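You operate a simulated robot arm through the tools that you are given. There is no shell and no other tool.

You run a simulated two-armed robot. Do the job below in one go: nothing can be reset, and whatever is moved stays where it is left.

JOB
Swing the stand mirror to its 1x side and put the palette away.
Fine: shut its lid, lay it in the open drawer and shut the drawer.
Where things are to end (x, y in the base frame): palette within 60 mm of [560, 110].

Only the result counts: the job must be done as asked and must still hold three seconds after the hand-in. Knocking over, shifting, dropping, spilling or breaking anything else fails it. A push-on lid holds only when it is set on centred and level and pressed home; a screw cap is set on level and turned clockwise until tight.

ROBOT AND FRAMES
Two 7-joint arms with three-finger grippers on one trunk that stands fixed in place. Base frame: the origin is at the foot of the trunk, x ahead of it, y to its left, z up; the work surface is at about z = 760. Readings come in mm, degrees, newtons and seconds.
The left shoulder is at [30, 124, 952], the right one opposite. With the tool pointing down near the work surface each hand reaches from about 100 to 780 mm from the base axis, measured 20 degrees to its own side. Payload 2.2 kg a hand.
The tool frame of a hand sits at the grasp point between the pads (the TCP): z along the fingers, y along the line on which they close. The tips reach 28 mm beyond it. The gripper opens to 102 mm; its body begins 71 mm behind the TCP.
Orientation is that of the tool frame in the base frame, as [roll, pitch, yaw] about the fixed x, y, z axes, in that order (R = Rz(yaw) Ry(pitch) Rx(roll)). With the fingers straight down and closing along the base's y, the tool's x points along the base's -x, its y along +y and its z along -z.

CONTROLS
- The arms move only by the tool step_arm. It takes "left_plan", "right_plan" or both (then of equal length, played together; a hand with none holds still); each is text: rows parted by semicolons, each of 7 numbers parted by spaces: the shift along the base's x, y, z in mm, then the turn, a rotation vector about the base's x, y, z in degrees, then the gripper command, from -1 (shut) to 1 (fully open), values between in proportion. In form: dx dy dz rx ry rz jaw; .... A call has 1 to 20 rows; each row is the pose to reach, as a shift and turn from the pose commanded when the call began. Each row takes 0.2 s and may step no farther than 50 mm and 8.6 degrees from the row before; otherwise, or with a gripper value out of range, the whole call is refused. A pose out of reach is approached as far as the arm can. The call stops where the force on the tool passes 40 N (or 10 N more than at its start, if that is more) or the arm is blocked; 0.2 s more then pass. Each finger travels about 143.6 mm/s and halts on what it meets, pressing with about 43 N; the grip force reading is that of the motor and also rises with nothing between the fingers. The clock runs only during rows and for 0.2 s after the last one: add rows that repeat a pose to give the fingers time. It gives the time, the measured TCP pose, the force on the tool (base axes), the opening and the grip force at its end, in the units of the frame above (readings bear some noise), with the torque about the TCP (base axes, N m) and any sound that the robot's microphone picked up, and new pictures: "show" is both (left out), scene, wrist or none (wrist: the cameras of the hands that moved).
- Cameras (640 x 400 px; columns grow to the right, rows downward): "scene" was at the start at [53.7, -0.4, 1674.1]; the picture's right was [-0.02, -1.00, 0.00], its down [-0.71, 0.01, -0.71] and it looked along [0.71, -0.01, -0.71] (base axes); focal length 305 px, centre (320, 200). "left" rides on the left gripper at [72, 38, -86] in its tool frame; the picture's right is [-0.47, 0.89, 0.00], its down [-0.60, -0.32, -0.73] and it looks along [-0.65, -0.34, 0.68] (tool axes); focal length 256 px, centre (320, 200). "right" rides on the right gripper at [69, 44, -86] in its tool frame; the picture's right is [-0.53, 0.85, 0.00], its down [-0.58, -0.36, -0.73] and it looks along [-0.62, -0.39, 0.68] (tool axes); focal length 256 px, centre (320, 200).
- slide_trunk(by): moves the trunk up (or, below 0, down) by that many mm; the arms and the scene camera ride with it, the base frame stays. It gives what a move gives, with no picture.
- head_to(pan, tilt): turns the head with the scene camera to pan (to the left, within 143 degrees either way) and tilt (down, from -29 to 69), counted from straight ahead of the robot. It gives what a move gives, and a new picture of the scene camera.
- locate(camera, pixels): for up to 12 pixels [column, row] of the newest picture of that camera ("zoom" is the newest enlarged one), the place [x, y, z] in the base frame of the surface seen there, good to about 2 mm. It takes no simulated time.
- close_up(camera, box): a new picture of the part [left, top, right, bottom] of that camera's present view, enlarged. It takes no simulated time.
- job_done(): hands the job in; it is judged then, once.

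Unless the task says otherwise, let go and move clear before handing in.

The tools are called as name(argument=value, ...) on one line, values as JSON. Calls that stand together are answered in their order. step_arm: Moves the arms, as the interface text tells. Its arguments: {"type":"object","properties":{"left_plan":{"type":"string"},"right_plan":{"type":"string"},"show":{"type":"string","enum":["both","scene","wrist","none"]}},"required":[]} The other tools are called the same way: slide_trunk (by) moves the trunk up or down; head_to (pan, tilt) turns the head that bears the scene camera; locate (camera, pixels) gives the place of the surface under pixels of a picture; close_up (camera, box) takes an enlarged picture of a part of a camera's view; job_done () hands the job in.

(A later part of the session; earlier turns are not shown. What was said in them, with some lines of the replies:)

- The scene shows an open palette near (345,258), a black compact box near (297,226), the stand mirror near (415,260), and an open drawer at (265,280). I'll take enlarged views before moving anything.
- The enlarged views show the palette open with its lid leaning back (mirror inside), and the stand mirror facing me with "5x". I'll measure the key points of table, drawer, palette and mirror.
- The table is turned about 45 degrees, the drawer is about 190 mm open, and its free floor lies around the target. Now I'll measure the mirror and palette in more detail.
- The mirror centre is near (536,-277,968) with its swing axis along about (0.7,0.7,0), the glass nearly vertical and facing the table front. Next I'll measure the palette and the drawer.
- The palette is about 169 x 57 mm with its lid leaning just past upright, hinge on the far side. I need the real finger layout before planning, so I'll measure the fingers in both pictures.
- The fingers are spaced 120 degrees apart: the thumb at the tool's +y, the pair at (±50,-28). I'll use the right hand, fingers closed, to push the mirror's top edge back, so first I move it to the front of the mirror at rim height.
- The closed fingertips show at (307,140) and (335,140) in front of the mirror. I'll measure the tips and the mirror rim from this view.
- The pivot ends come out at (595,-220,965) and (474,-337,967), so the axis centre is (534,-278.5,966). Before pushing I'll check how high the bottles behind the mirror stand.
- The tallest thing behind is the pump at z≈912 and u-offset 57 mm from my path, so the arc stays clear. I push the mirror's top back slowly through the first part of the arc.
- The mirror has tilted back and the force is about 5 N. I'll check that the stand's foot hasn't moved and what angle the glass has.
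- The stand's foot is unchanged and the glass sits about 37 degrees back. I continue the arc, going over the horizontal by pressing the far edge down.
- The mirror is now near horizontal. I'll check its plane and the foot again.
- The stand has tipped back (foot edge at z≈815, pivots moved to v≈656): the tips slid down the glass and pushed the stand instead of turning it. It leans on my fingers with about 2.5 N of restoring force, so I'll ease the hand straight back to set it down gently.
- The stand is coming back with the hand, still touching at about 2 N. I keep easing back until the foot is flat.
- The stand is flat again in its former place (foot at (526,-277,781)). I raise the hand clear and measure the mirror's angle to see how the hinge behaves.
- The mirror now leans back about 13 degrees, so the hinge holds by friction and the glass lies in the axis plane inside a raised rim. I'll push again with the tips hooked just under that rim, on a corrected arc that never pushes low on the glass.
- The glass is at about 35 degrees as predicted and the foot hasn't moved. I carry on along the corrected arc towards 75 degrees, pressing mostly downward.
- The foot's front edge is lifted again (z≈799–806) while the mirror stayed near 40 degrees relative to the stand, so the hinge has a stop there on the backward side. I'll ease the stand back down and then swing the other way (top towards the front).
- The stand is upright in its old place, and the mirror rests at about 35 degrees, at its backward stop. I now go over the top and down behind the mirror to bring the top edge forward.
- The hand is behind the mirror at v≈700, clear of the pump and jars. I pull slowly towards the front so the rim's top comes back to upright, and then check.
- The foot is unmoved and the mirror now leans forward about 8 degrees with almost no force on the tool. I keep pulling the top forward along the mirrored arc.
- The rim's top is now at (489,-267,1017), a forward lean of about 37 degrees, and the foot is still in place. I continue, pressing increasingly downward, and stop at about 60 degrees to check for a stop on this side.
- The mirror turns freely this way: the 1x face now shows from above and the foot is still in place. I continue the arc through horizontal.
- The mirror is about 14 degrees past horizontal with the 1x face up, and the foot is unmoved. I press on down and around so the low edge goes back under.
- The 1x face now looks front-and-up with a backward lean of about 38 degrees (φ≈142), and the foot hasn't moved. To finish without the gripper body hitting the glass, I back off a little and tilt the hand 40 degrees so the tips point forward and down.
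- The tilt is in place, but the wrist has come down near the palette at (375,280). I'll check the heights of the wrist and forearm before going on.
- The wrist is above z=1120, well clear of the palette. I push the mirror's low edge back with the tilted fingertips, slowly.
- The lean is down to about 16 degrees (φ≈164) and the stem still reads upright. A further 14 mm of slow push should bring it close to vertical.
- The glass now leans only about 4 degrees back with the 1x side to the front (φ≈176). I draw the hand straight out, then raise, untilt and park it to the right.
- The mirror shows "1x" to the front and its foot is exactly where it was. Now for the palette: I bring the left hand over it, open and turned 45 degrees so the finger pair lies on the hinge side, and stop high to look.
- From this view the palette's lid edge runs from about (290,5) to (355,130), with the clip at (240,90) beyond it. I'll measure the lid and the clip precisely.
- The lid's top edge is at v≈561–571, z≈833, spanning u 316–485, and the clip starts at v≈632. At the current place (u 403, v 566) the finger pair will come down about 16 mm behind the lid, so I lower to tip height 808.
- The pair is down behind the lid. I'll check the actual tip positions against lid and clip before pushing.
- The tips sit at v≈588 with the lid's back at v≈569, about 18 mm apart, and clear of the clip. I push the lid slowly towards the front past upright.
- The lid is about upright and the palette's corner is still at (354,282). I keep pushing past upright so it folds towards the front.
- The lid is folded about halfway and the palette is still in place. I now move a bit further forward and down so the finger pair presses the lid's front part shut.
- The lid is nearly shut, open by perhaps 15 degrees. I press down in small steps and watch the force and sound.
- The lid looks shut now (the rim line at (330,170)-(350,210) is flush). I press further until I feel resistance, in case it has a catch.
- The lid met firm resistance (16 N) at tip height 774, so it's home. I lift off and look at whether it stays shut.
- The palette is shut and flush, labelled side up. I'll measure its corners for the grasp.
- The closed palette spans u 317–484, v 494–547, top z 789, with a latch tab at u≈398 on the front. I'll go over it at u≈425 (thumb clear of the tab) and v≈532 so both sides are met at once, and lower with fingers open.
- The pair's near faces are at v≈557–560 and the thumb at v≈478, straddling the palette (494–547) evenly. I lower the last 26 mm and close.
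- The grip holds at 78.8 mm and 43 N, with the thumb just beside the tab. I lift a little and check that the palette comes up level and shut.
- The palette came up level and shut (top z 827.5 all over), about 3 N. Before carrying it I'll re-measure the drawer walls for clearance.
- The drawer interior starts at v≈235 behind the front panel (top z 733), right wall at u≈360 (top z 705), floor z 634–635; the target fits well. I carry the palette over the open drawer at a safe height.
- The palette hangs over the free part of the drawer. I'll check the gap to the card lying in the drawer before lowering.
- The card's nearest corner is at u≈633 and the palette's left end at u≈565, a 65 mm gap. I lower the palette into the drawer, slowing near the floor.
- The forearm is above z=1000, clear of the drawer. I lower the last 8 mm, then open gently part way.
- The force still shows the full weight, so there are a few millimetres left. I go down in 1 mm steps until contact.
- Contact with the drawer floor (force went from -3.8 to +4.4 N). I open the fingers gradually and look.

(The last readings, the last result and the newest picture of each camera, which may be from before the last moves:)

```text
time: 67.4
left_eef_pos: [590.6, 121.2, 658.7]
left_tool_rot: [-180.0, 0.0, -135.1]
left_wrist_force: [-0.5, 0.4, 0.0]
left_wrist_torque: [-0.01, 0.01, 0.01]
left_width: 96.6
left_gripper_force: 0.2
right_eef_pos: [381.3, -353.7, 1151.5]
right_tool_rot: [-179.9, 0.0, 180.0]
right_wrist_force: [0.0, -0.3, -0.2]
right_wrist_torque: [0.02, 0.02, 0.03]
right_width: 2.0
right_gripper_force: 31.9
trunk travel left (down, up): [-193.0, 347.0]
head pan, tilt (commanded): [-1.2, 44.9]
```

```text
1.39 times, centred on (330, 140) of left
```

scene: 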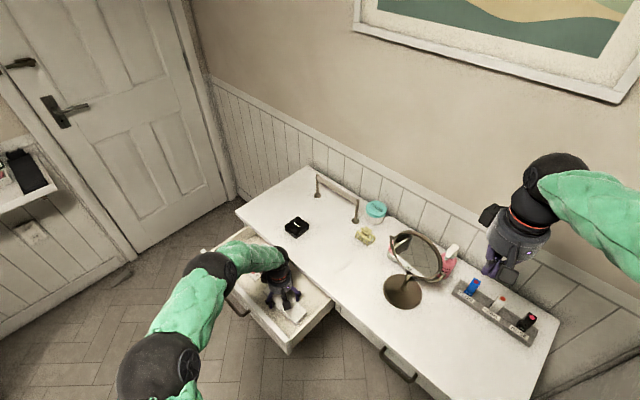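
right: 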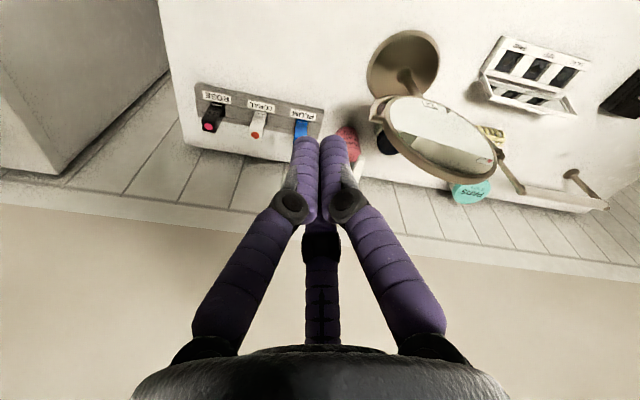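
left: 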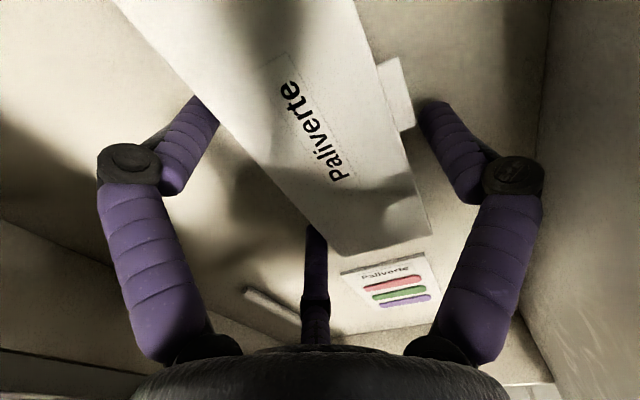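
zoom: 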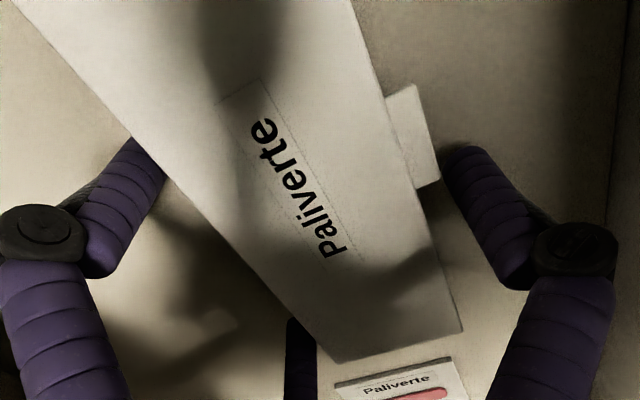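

The palette lies free on the drawer floor with its lid shut. I raise the hand straight up out of the drawer.

step_arm(left_plan="0 0 10 0 0 0 0.9; 0 0 30 0 0 0 0.9; 0 0 70 0 0 0 0.9; 0 0 115 0 0 0 0.9; 0 0 160 0 0 0 0.9; 0 0 200 0 0 0 0.9; 0 0 230 0 0 0 0.9; 0 0 230 0 0 0 0.9", show="both")

close_up(camera="scene", box=[220, 220, 340, 350])

close_up(camera="left", box=[150, 0, 600, 280])

```text
time: 69.2
left_eef_pos: [590.5, 120.9, 890.2]
left_tool_rot: [-180.0, 0.0, -134.9]
left_wrist_force: [0.5, 0.1, 0.5]
left_wrist_torque: [0.02, 0.04, 0.0]
left_width: 97.0
left_gripper_force: 0.0
right_eef_pos: [381.1, -352.7, 1150.0]
right_tool_rot: [180.0, 0.0, 180.0]
right_wrist_force: [0.7, -0.7, -0.1]
right_wrist_torque: [0.02, 0.04, 0.03]
right_width: 2.2
right_gripper_force: 32.0
trunk travel left (down, up): [-193.0, 347.0]
head pan, tilt (commanded): [-1.2, 44.9]
```

scene: 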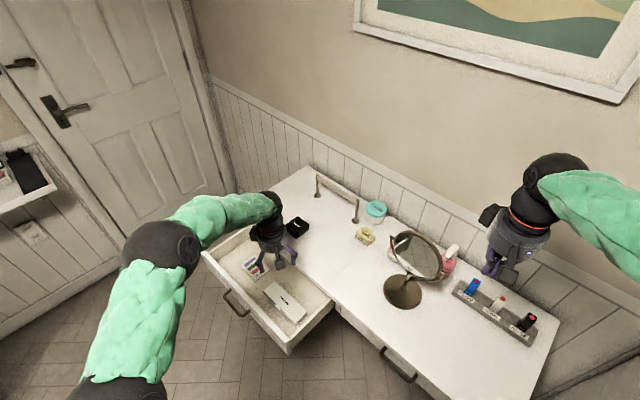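
left: 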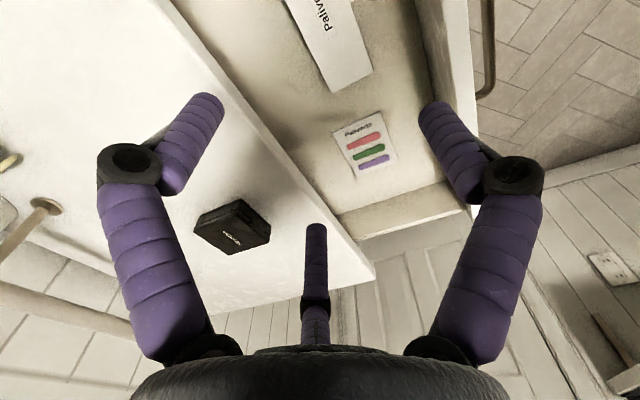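

```text
3.08 times, centred on (280, 285) of scene
```

zoom: 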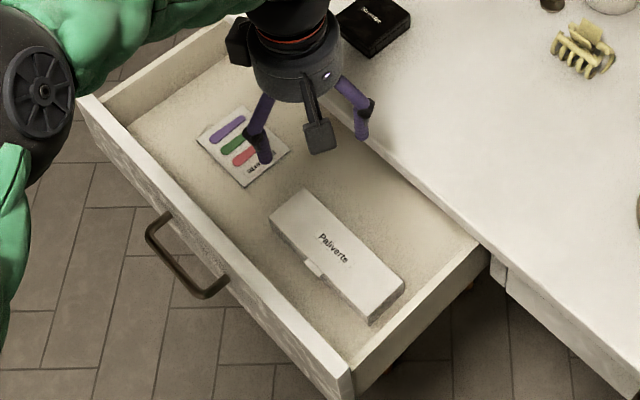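

```text
1.42 times, centred on (375, 140) of left
```

zoom: 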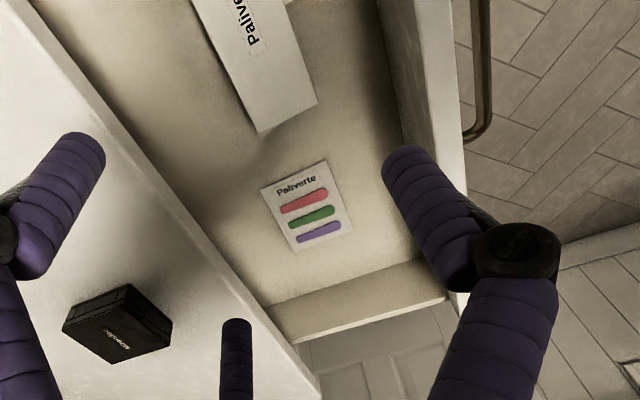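

The palette lies shut in the drawer. I'll measure its place and the handle for shutting the drawer. (Re-doing the scene close-up so that "zoom" refers to it.)

close_up(camera="scene", box=[220, 220, 340, 350])

locate(camera="zoom", pixels=[[272, 213], [306, 192], [402, 285], [368, 312], [335, 250], [165, 215], [150, 240], [215, 292], [225, 285], [190, 275], [130, 150], [280, 330]])

locate(camera="zoom", pixels=[[100, 125], [200, 235], [300, 340], [345, 385], [180, 240], [240, 300], [120, 170], [320, 375], [150, 215], [225, 295], [300, 360], [270, 320]])

```text
3.08 times, centred on (280, 285) of scene
```

zoom: 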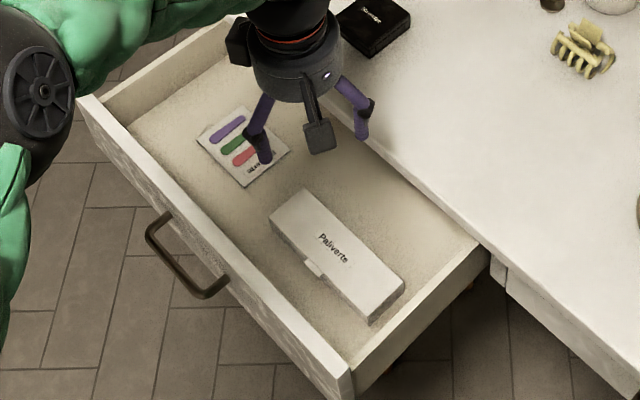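

```text
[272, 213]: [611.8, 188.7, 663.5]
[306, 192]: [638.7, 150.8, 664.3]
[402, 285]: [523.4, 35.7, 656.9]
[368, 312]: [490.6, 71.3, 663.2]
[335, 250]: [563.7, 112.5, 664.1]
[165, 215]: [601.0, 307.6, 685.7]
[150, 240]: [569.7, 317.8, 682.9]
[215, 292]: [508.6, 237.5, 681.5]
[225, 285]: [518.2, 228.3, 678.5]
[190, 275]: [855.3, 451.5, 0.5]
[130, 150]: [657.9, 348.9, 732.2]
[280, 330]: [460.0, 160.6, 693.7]
```

```text
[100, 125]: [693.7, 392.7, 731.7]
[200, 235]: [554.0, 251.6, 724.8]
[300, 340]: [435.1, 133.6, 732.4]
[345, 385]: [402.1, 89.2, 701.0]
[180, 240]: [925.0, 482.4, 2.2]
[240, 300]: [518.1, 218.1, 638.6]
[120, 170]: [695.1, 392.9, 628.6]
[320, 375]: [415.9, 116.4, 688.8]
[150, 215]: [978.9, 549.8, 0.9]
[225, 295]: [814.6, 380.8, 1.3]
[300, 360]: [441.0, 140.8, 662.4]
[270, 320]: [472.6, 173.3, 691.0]
```

The palette's centre measures (565,112), within a few millimetres of the target. The handle bar is at v≈178–192, z≈682, u 527–642, so I'll close my fingers and go down in front of its middle to push the drawer in.

step_arm(left_plan="-16 38 0 0 0 0 -1; -32 76 0 0 0 0 -1; -48 114 0 0 0 0 -1; -64 152 0 0 0 0 -1; -80.7 191 0 0 0 0 -1; -80.7 191 -45 0 0 0 -1; -80.7 191 -90 0 0 0 -1; -80.7 191 -135 0 0 0 -1; -80.7 191 -175 0 0 0 -1; -80.7 191 -193 0 0 0 -1; -80.7 191 -193 0 0 0 -1", show="both")

close_up(camera="scene", box=[180, 220, 340, 350])

locate(camera="left", pixels=[[307, 138], [335, 138], [320, 60], [350, 60], [300, 30], [260, 150], [280, 120], [400, 120]])

```text
time: 71.6
left_eef_pos: [509.8, 312.0, 696.2]
left_tool_rot: [-179.9, -0.1, -135.1]
left_wrist_force: [0.0, 0.7, 0.7]
left_wrist_torque: [-0.01, 0.0, -0.02]
left_width: 2.0
left_gripper_force: 31.7
right_eef_pos: [381.2, -353.9, 1150.8]
right_tool_rot: [-180.0, -0.1, 180.0]
right_wrist_force: [-0.5, -0.2, 0.2]
right_wrist_torque: [-0.01, -0.01, -0.02]
right_width: 2.2
right_gripper_force: 31.3
trunk travel left (down, up): [-193.0, 347.0]
head pan, tilt (commanded): [-1.2, 44.9]
```

scene: 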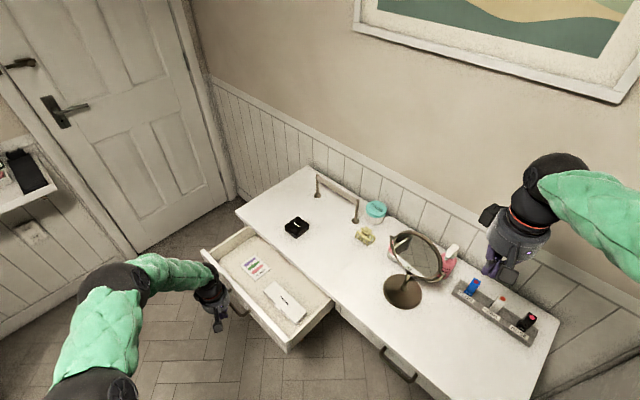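
left: 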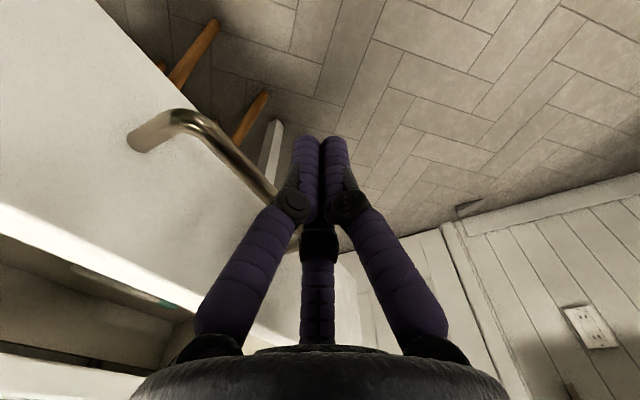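

```text
3.08 times, centred on (260, 285) of scene
```

zoom: 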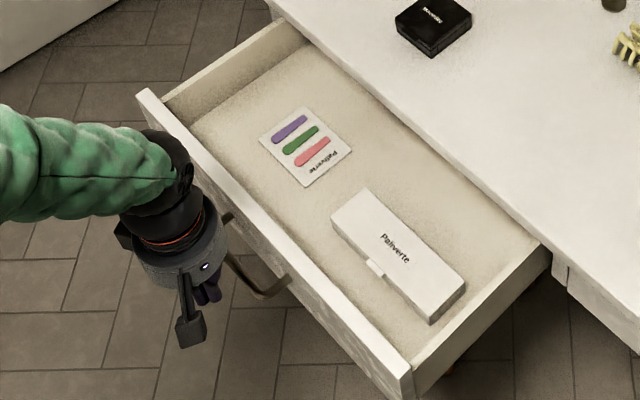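

```text
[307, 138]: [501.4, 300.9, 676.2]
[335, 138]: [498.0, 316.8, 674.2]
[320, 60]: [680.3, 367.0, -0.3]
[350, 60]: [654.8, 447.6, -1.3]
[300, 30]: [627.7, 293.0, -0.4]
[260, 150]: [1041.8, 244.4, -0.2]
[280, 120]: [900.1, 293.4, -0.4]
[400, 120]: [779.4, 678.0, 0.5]
```

The closed fingers stand in front of the handle's middle. I push along the drawer's direction at a calm pace.

step_arm(left_plan="10.6 -10.6 0 0 0 0 -1; 15.6 -15.6 0 0 0 0 -1; 19.8 -19.8 0 0 0 0 -1; 25 -25 0 0 0 0 -1; 31 -31 0 0 0 0 -1; 38 -38 0 0 0 0 -1; 45 -45 0 0 0 0 -1; 52 -52 0 0 0 0 -1; 59 -59 0 0 0 0 -1; 66 -66 0 0 0 0 -1; 73 -73 0 0 0 0 -1; 80 -80 0 0 0 0 -1; 87 -87 0 0 0 0 -1; 94 -94 0 0 0 0 -1; 101 -101 0 0 0 0 -1; 108 -108 0 0 0 0 -1; 114 -114 0 0 0 0 -1; 120 -120 0 0 0 0 -1; 120 -120 0 0 0 0 -1", show="both")

close_up(camera="scene", box=[180, 220, 340, 350])

```text
time: 75.6
left_eef_pos: [629.5, 192.5, 697.8]
left_tool_rot: [-179.9, 0.0, -134.9]
left_wrist_force: [0.8, -0.5, -0.1]
left_wrist_torque: [-0.01, 0.0, 0.0]
left_width: 2.4
left_gripper_force: 31.0
right_eef_pos: [380.4, -352.1, 1152.0]
right_tool_rot: [-180.0, 0.0, 180.0]
right_wrist_force: [-0.7, 0.9, 0.0]
right_wrist_torque: [0.0, -0.01, -0.02]
right_width: 1.9
right_gripper_force: 31.3
trunk travel left (down, up): [-193.0, 347.0]
head pan, tilt (commanded): [-1.2, 44.9]
```

scene: 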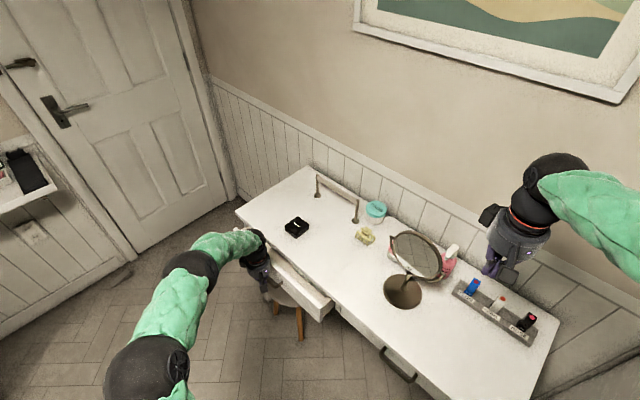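
left: 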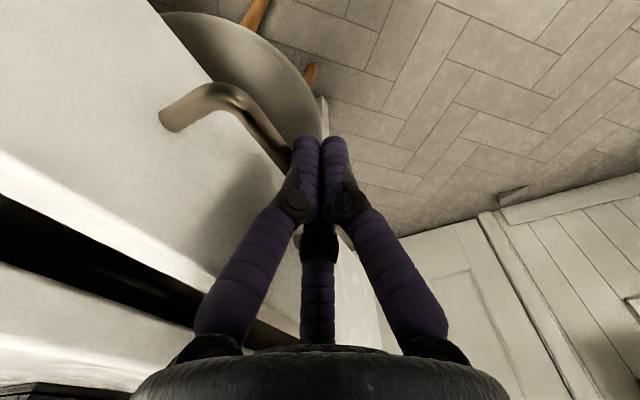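

```text
3.08 times, centred on (260, 285) of scene
```

zoom: 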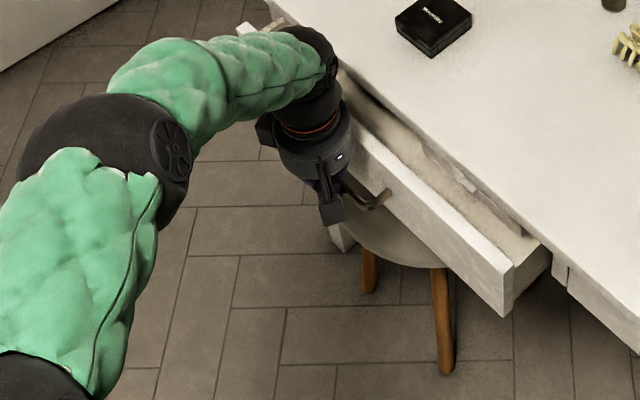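

The drawer is sliding in smoothly with about 55 mm left. I push the rest more slowly until it stops.

step_arm(left_plan="5.7 -5.7 0 0 0 0 -1; 10.6 -10.6 0 0 0 0 -1; 15.6 -15.6 0 0 0 0 -1; 19.8 -19.8 0 0 0 0 -1; 24 -24 0 0 0 0 -1; 27.6 -27.6 0 0 0 0 -1; 31.1 -31.1 0 0 0 0 -1; 33.9 -33.9 0 0 0 0 -1; 36.8 -36.8 0 0 0 0 -1; 36.8 -36.8 0 0 0 0 -1", show="both")

close_up(camera="scene", box=[220, 200, 360, 350])

```text
time: 77.8
left_eef_pos: [666.0, 156.4, 695.8]
left_tool_rot: [-180.0, 0.0, -135.1]
left_wrist_force: [0.1, -0.3, -0.9]
left_wrist_torque: [0.02, -0.01, -0.02]
left_width: 1.9
left_gripper_force: 31.3
right_eef_pos: [380.7, -352.8, 1151.7]
right_tool_rot: [-180.0, 0.0, -180.0]
right_wrist_force: [0.2, 0.5, -0.1]
right_wrist_torque: [0.01, -0.03, 0.02]
right_width: 2.2
right_gripper_force: 31.5
trunk travel left (down, up): [-193.0, 347.0]
head pan, tilt (commanded): [-1.2, 44.9]
```

scene: 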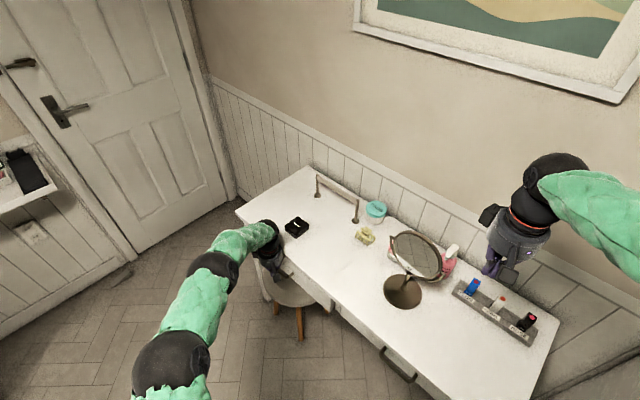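
left: 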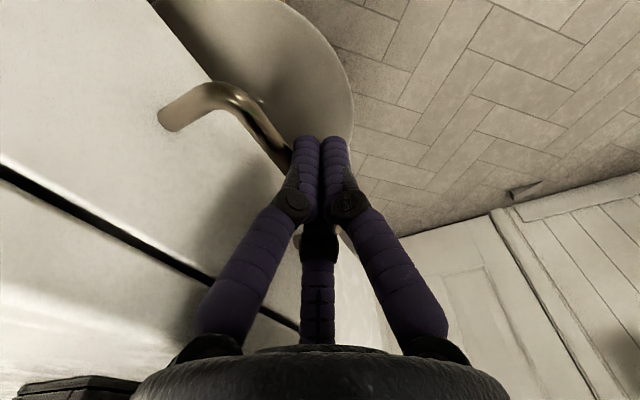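

```text
2.67 times, centred on (290, 275) of scene
```

zoom: 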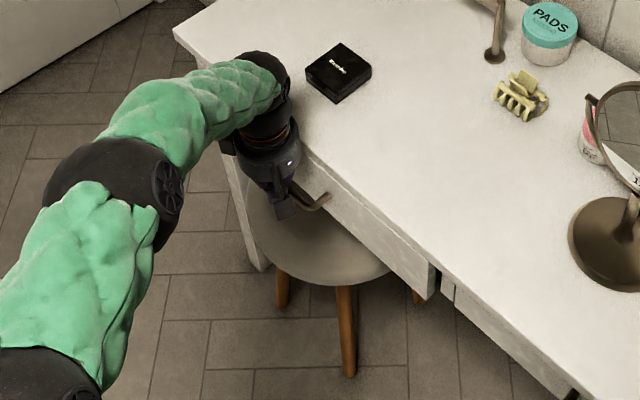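

A narrow dark gap still shows between the drawer front and the table edge. I continue in 3 mm steps until it's firmly home.

step_arm(left_plan="2.1 -2.1 0 0 0 0 -1; 4.2 -4.2 0 0 0 0 -1; 6.4 -6.4 0 0 0 0 -1; 8.5 -8.5 0 0 0 0 -1; 10.6 -10.6 0 0 0 0 -1; 10.6 -10.6 0 0 0 0 -1", show="wrist")

close_up(camera="left", box=[0, 80, 320, 340])

close_up(camera="scene", box=[280, 230, 420, 390])

```text
time: 79.2
left_eef_pos: [676.4, 145.8, 696.3]
left_tool_rot: [179.9, -0.1, -135.0]
left_wrist_force: [0.2, -0.5, 0.5]
left_wrist_torque: [0.01, 0.0, -0.02]
left_width: 2.0
left_gripper_force: 31.3
right_eef_pos: [381.3, -353.0, 1151.7]
right_tool_rot: [179.9, 0.0, 179.9]
right_wrist_force: [0.4, 0.3, 0.1]
right_wrist_torque: [0.01, -0.02, 0.0]
right_width: 2.1
right_gripper_force: 31.6
trunk travel left (down, up): [-193.0, 347.0]
head pan, tilt (commanded): [-1.2, 44.9]
```

left: 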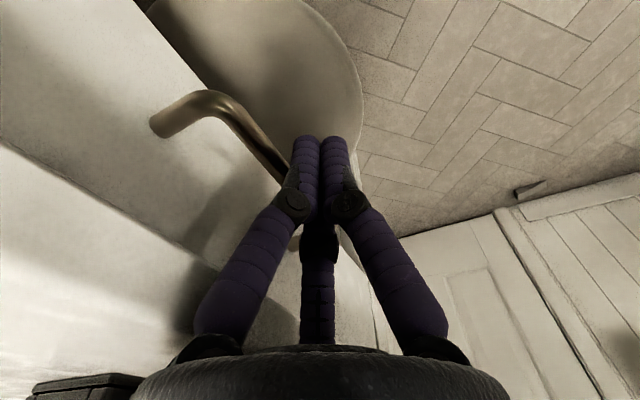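

```text
1.54 times, centred on (160, 210) of left
```

zoom: 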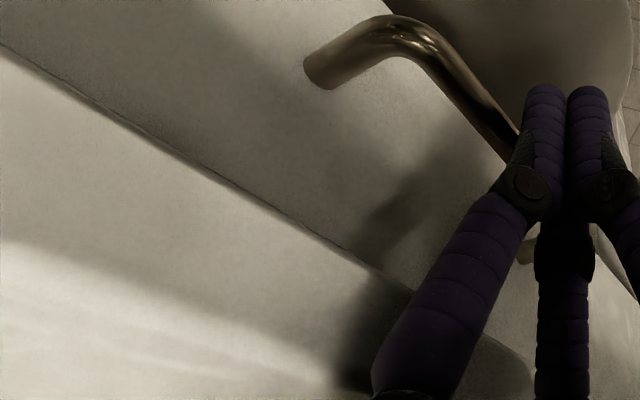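

```text
2.50 times, centred on (350, 310) of scene
```

zoom: 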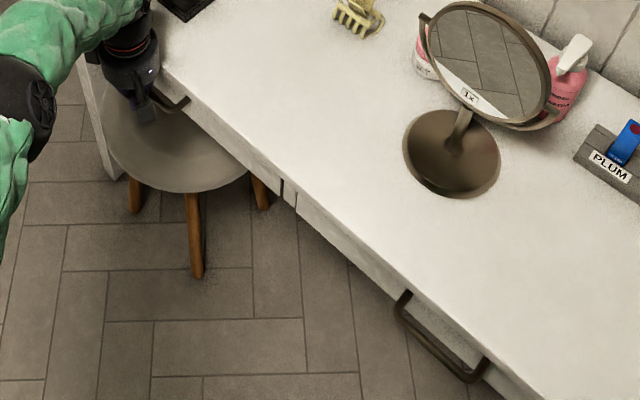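

The front now looks almost flush with its neighbour at (285,190) of the zoom. I compare the two fronts and push on until there is resistance.

locate(camera="zoom", pixels=[[265, 172], [275, 180], [310, 205], [330, 225], [350, 240], [250, 165], [240, 155], [290, 195], [370, 260], [385, 275]])

step_arm(left_plan="1.5 -1.5 0 0 0 0 -1; 3 -3 0 0 0 0 -1; 4.5 -4.5 0 0 0 0 -1; 6 -6 0 0 0 0 -1; 6 -6 0 0 0 0 -1", show="wrist")

```text
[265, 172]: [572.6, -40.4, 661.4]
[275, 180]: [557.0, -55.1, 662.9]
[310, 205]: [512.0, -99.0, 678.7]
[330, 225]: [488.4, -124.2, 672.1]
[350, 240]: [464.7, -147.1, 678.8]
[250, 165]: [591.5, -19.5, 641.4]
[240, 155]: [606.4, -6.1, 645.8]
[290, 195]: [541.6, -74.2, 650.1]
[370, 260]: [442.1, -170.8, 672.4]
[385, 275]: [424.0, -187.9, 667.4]
```

```text
time: 80.4
left_eef_pos: [680.4, 141.2, 695.8]
left_tool_rot: [179.8, 0.0, -135.0]
left_wrist_force: [-9.9, 8.9, 3.0]
left_wrist_torque: [0.06, 0.26, -0.06]
left_width: 2.0
left_gripper_force: 31.5
right_eef_pos: [380.9, -352.8, 1153.0]
right_tool_rot: [-180.0, 0.0, -180.0]
right_wrist_force: [0.0, 0.2, -0.9]
right_wrist_torque: [0.01, 0.05, 0.01]
right_width: 2.2
right_gripper_force: 31.6
trunk travel left (down, up): [-193.0, 347.0]
head pan, tilt (commanded): [-1.2, 44.9]
```

left: 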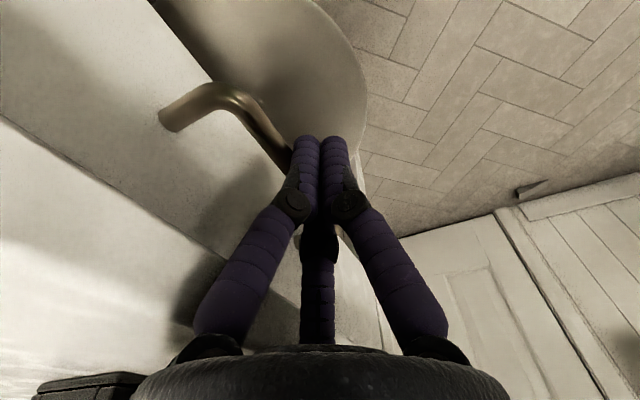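

The push now meets 13 N and the two fronts agree (v≈433), so the drawer is home. I back straight off the handle and raise the hand clear.

step_arm(left_plan="-4 4 0 0 0 0 -1; -12 12 0 0 0 0 -1; -30 30 0 0 0 0 -1; -55 55 0 0 0 0 -1; -80 80 10 0 0 0 -1; -90 90 55 0 0 0 -1; -90 90 100 0 0 0 -1; -90 90 145 0 0 0 -1; -90 90 190 0 0 0 -1; -90 90 235 0 0 0 -1; -90 90 280 0 0 0 -1; -90 90 320 0 0 0 -1; -90 90 320 0 0 0 -1", show="both")

close_up(camera="scene", box=[220, 160, 420, 390])

close_up(camera="scene", box=[260, 220, 380, 340])

locate(camera="scene", pixels=[[316, 290], [320, 296], [334, 310], [342, 316], [310, 288], [280, 265], [290, 272], [403, 292], [390, 300], [417, 297], [420, 265], [297, 226]])

```text
time: 83.2
left_eef_pos: [593.5, 226.7, 1016.4]
left_tool_rot: [-179.9, 0.0, -135.1]
left_wrist_force: [0.9, -0.1, 1.1]
left_wrist_torque: [0.0, 0.01, 0.01]
left_width: 2.0
left_gripper_force: 31.5
right_eef_pos: [381.1, -352.4, 1151.6]
right_tool_rot: [-180.0, -0.1, 180.0]
right_wrist_force: [-0.3, 0.1, -0.1]
right_wrist_torque: [-0.01, -0.01, 0.01]
right_width: 2.4
right_gripper_force: 31.5
trunk travel left (down, up): [-193.0, 347.0]
head pan, tilt (commanded): [-1.2, 44.9]
```

scene: 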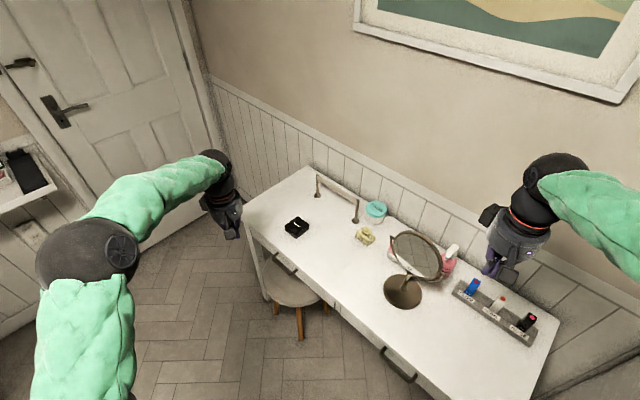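
left: 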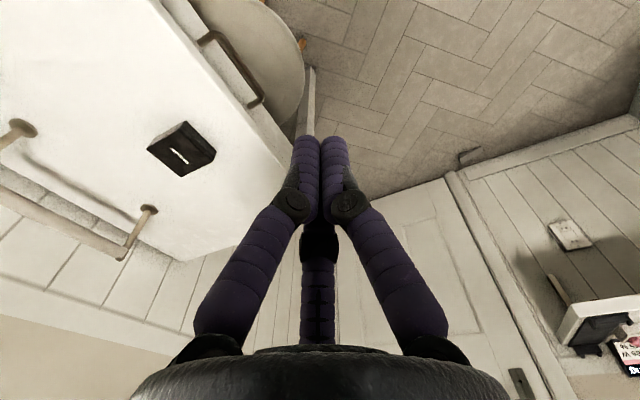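

```text
1.74 times, centred on (320, 275) of scene
```

zoom: 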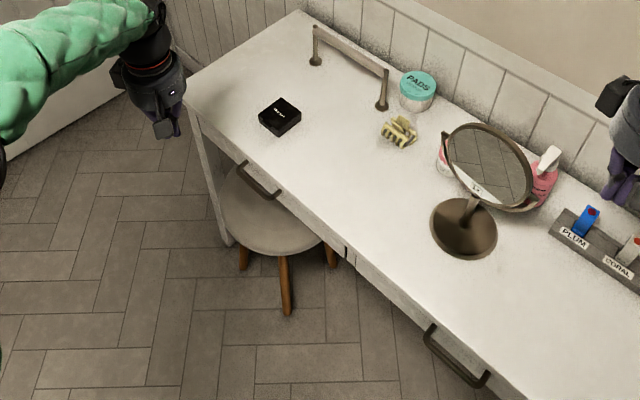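

```text
3.33 times, centred on (320, 280) of scene
```

zoom: 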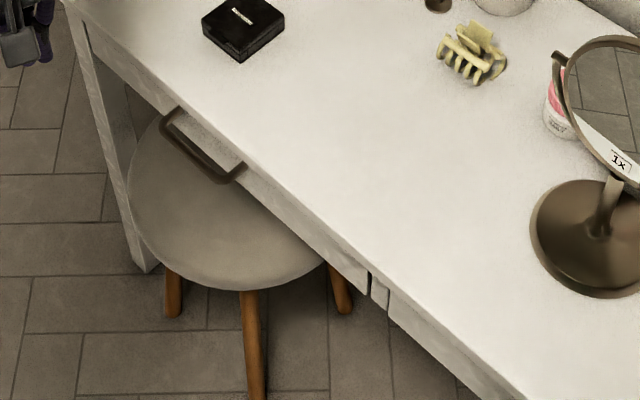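

```text
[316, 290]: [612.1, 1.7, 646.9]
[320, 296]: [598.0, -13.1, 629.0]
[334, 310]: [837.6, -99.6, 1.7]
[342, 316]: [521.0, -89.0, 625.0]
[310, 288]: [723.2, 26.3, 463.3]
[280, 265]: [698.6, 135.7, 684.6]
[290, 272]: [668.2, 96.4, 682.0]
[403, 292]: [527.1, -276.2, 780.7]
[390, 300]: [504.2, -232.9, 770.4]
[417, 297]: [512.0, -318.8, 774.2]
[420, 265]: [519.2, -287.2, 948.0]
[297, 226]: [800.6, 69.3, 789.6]
```

The drawer front sits flush with its neighbour (both at v≈432) with the shut palette inside. The mirror shows 1x with its foot at its original spot, the compact, clip and bottles are untouched, and both hands are clear, so I hand the job in.

job_done()

```text
The job is handed in.
```

The job is handed in: the mirror shows its 1x side to the front, and the shut palette is in the closed drawer. The hand-in gave no verdict, so the results below are my own final measurements.

- **Mirror:** The 1x face points to the front, leaning back about 4 degrees. The foot is where it started.
- **Tipping on the way:** I first pushed the mirror the wrong way, against a stop in its hinge. That tipped the stand back twice. Both times I eased it down again, and nothing fell or shifted.
- **Palette:** I pressed the lid shut until it met firm resistance (about 16 N). I then laid the palette in the open drawer with its centre at about (565, 112), roughly 5 mm from the target.
- **Drawer:** It is pushed home, with its front flush with the neighbouring drawer's.
- **Target position:** Shutting the drawer carried the palette about 210 mm inwards. No spot within 60 mm of (560, 110) is inside the closed drawer, so I took the target as the place to lay it with the drawer open.
- **Rest of the table:** The black compact measures the same as before. The clip, bottles and jars look untouched in the last pictures. Both hands are clear.
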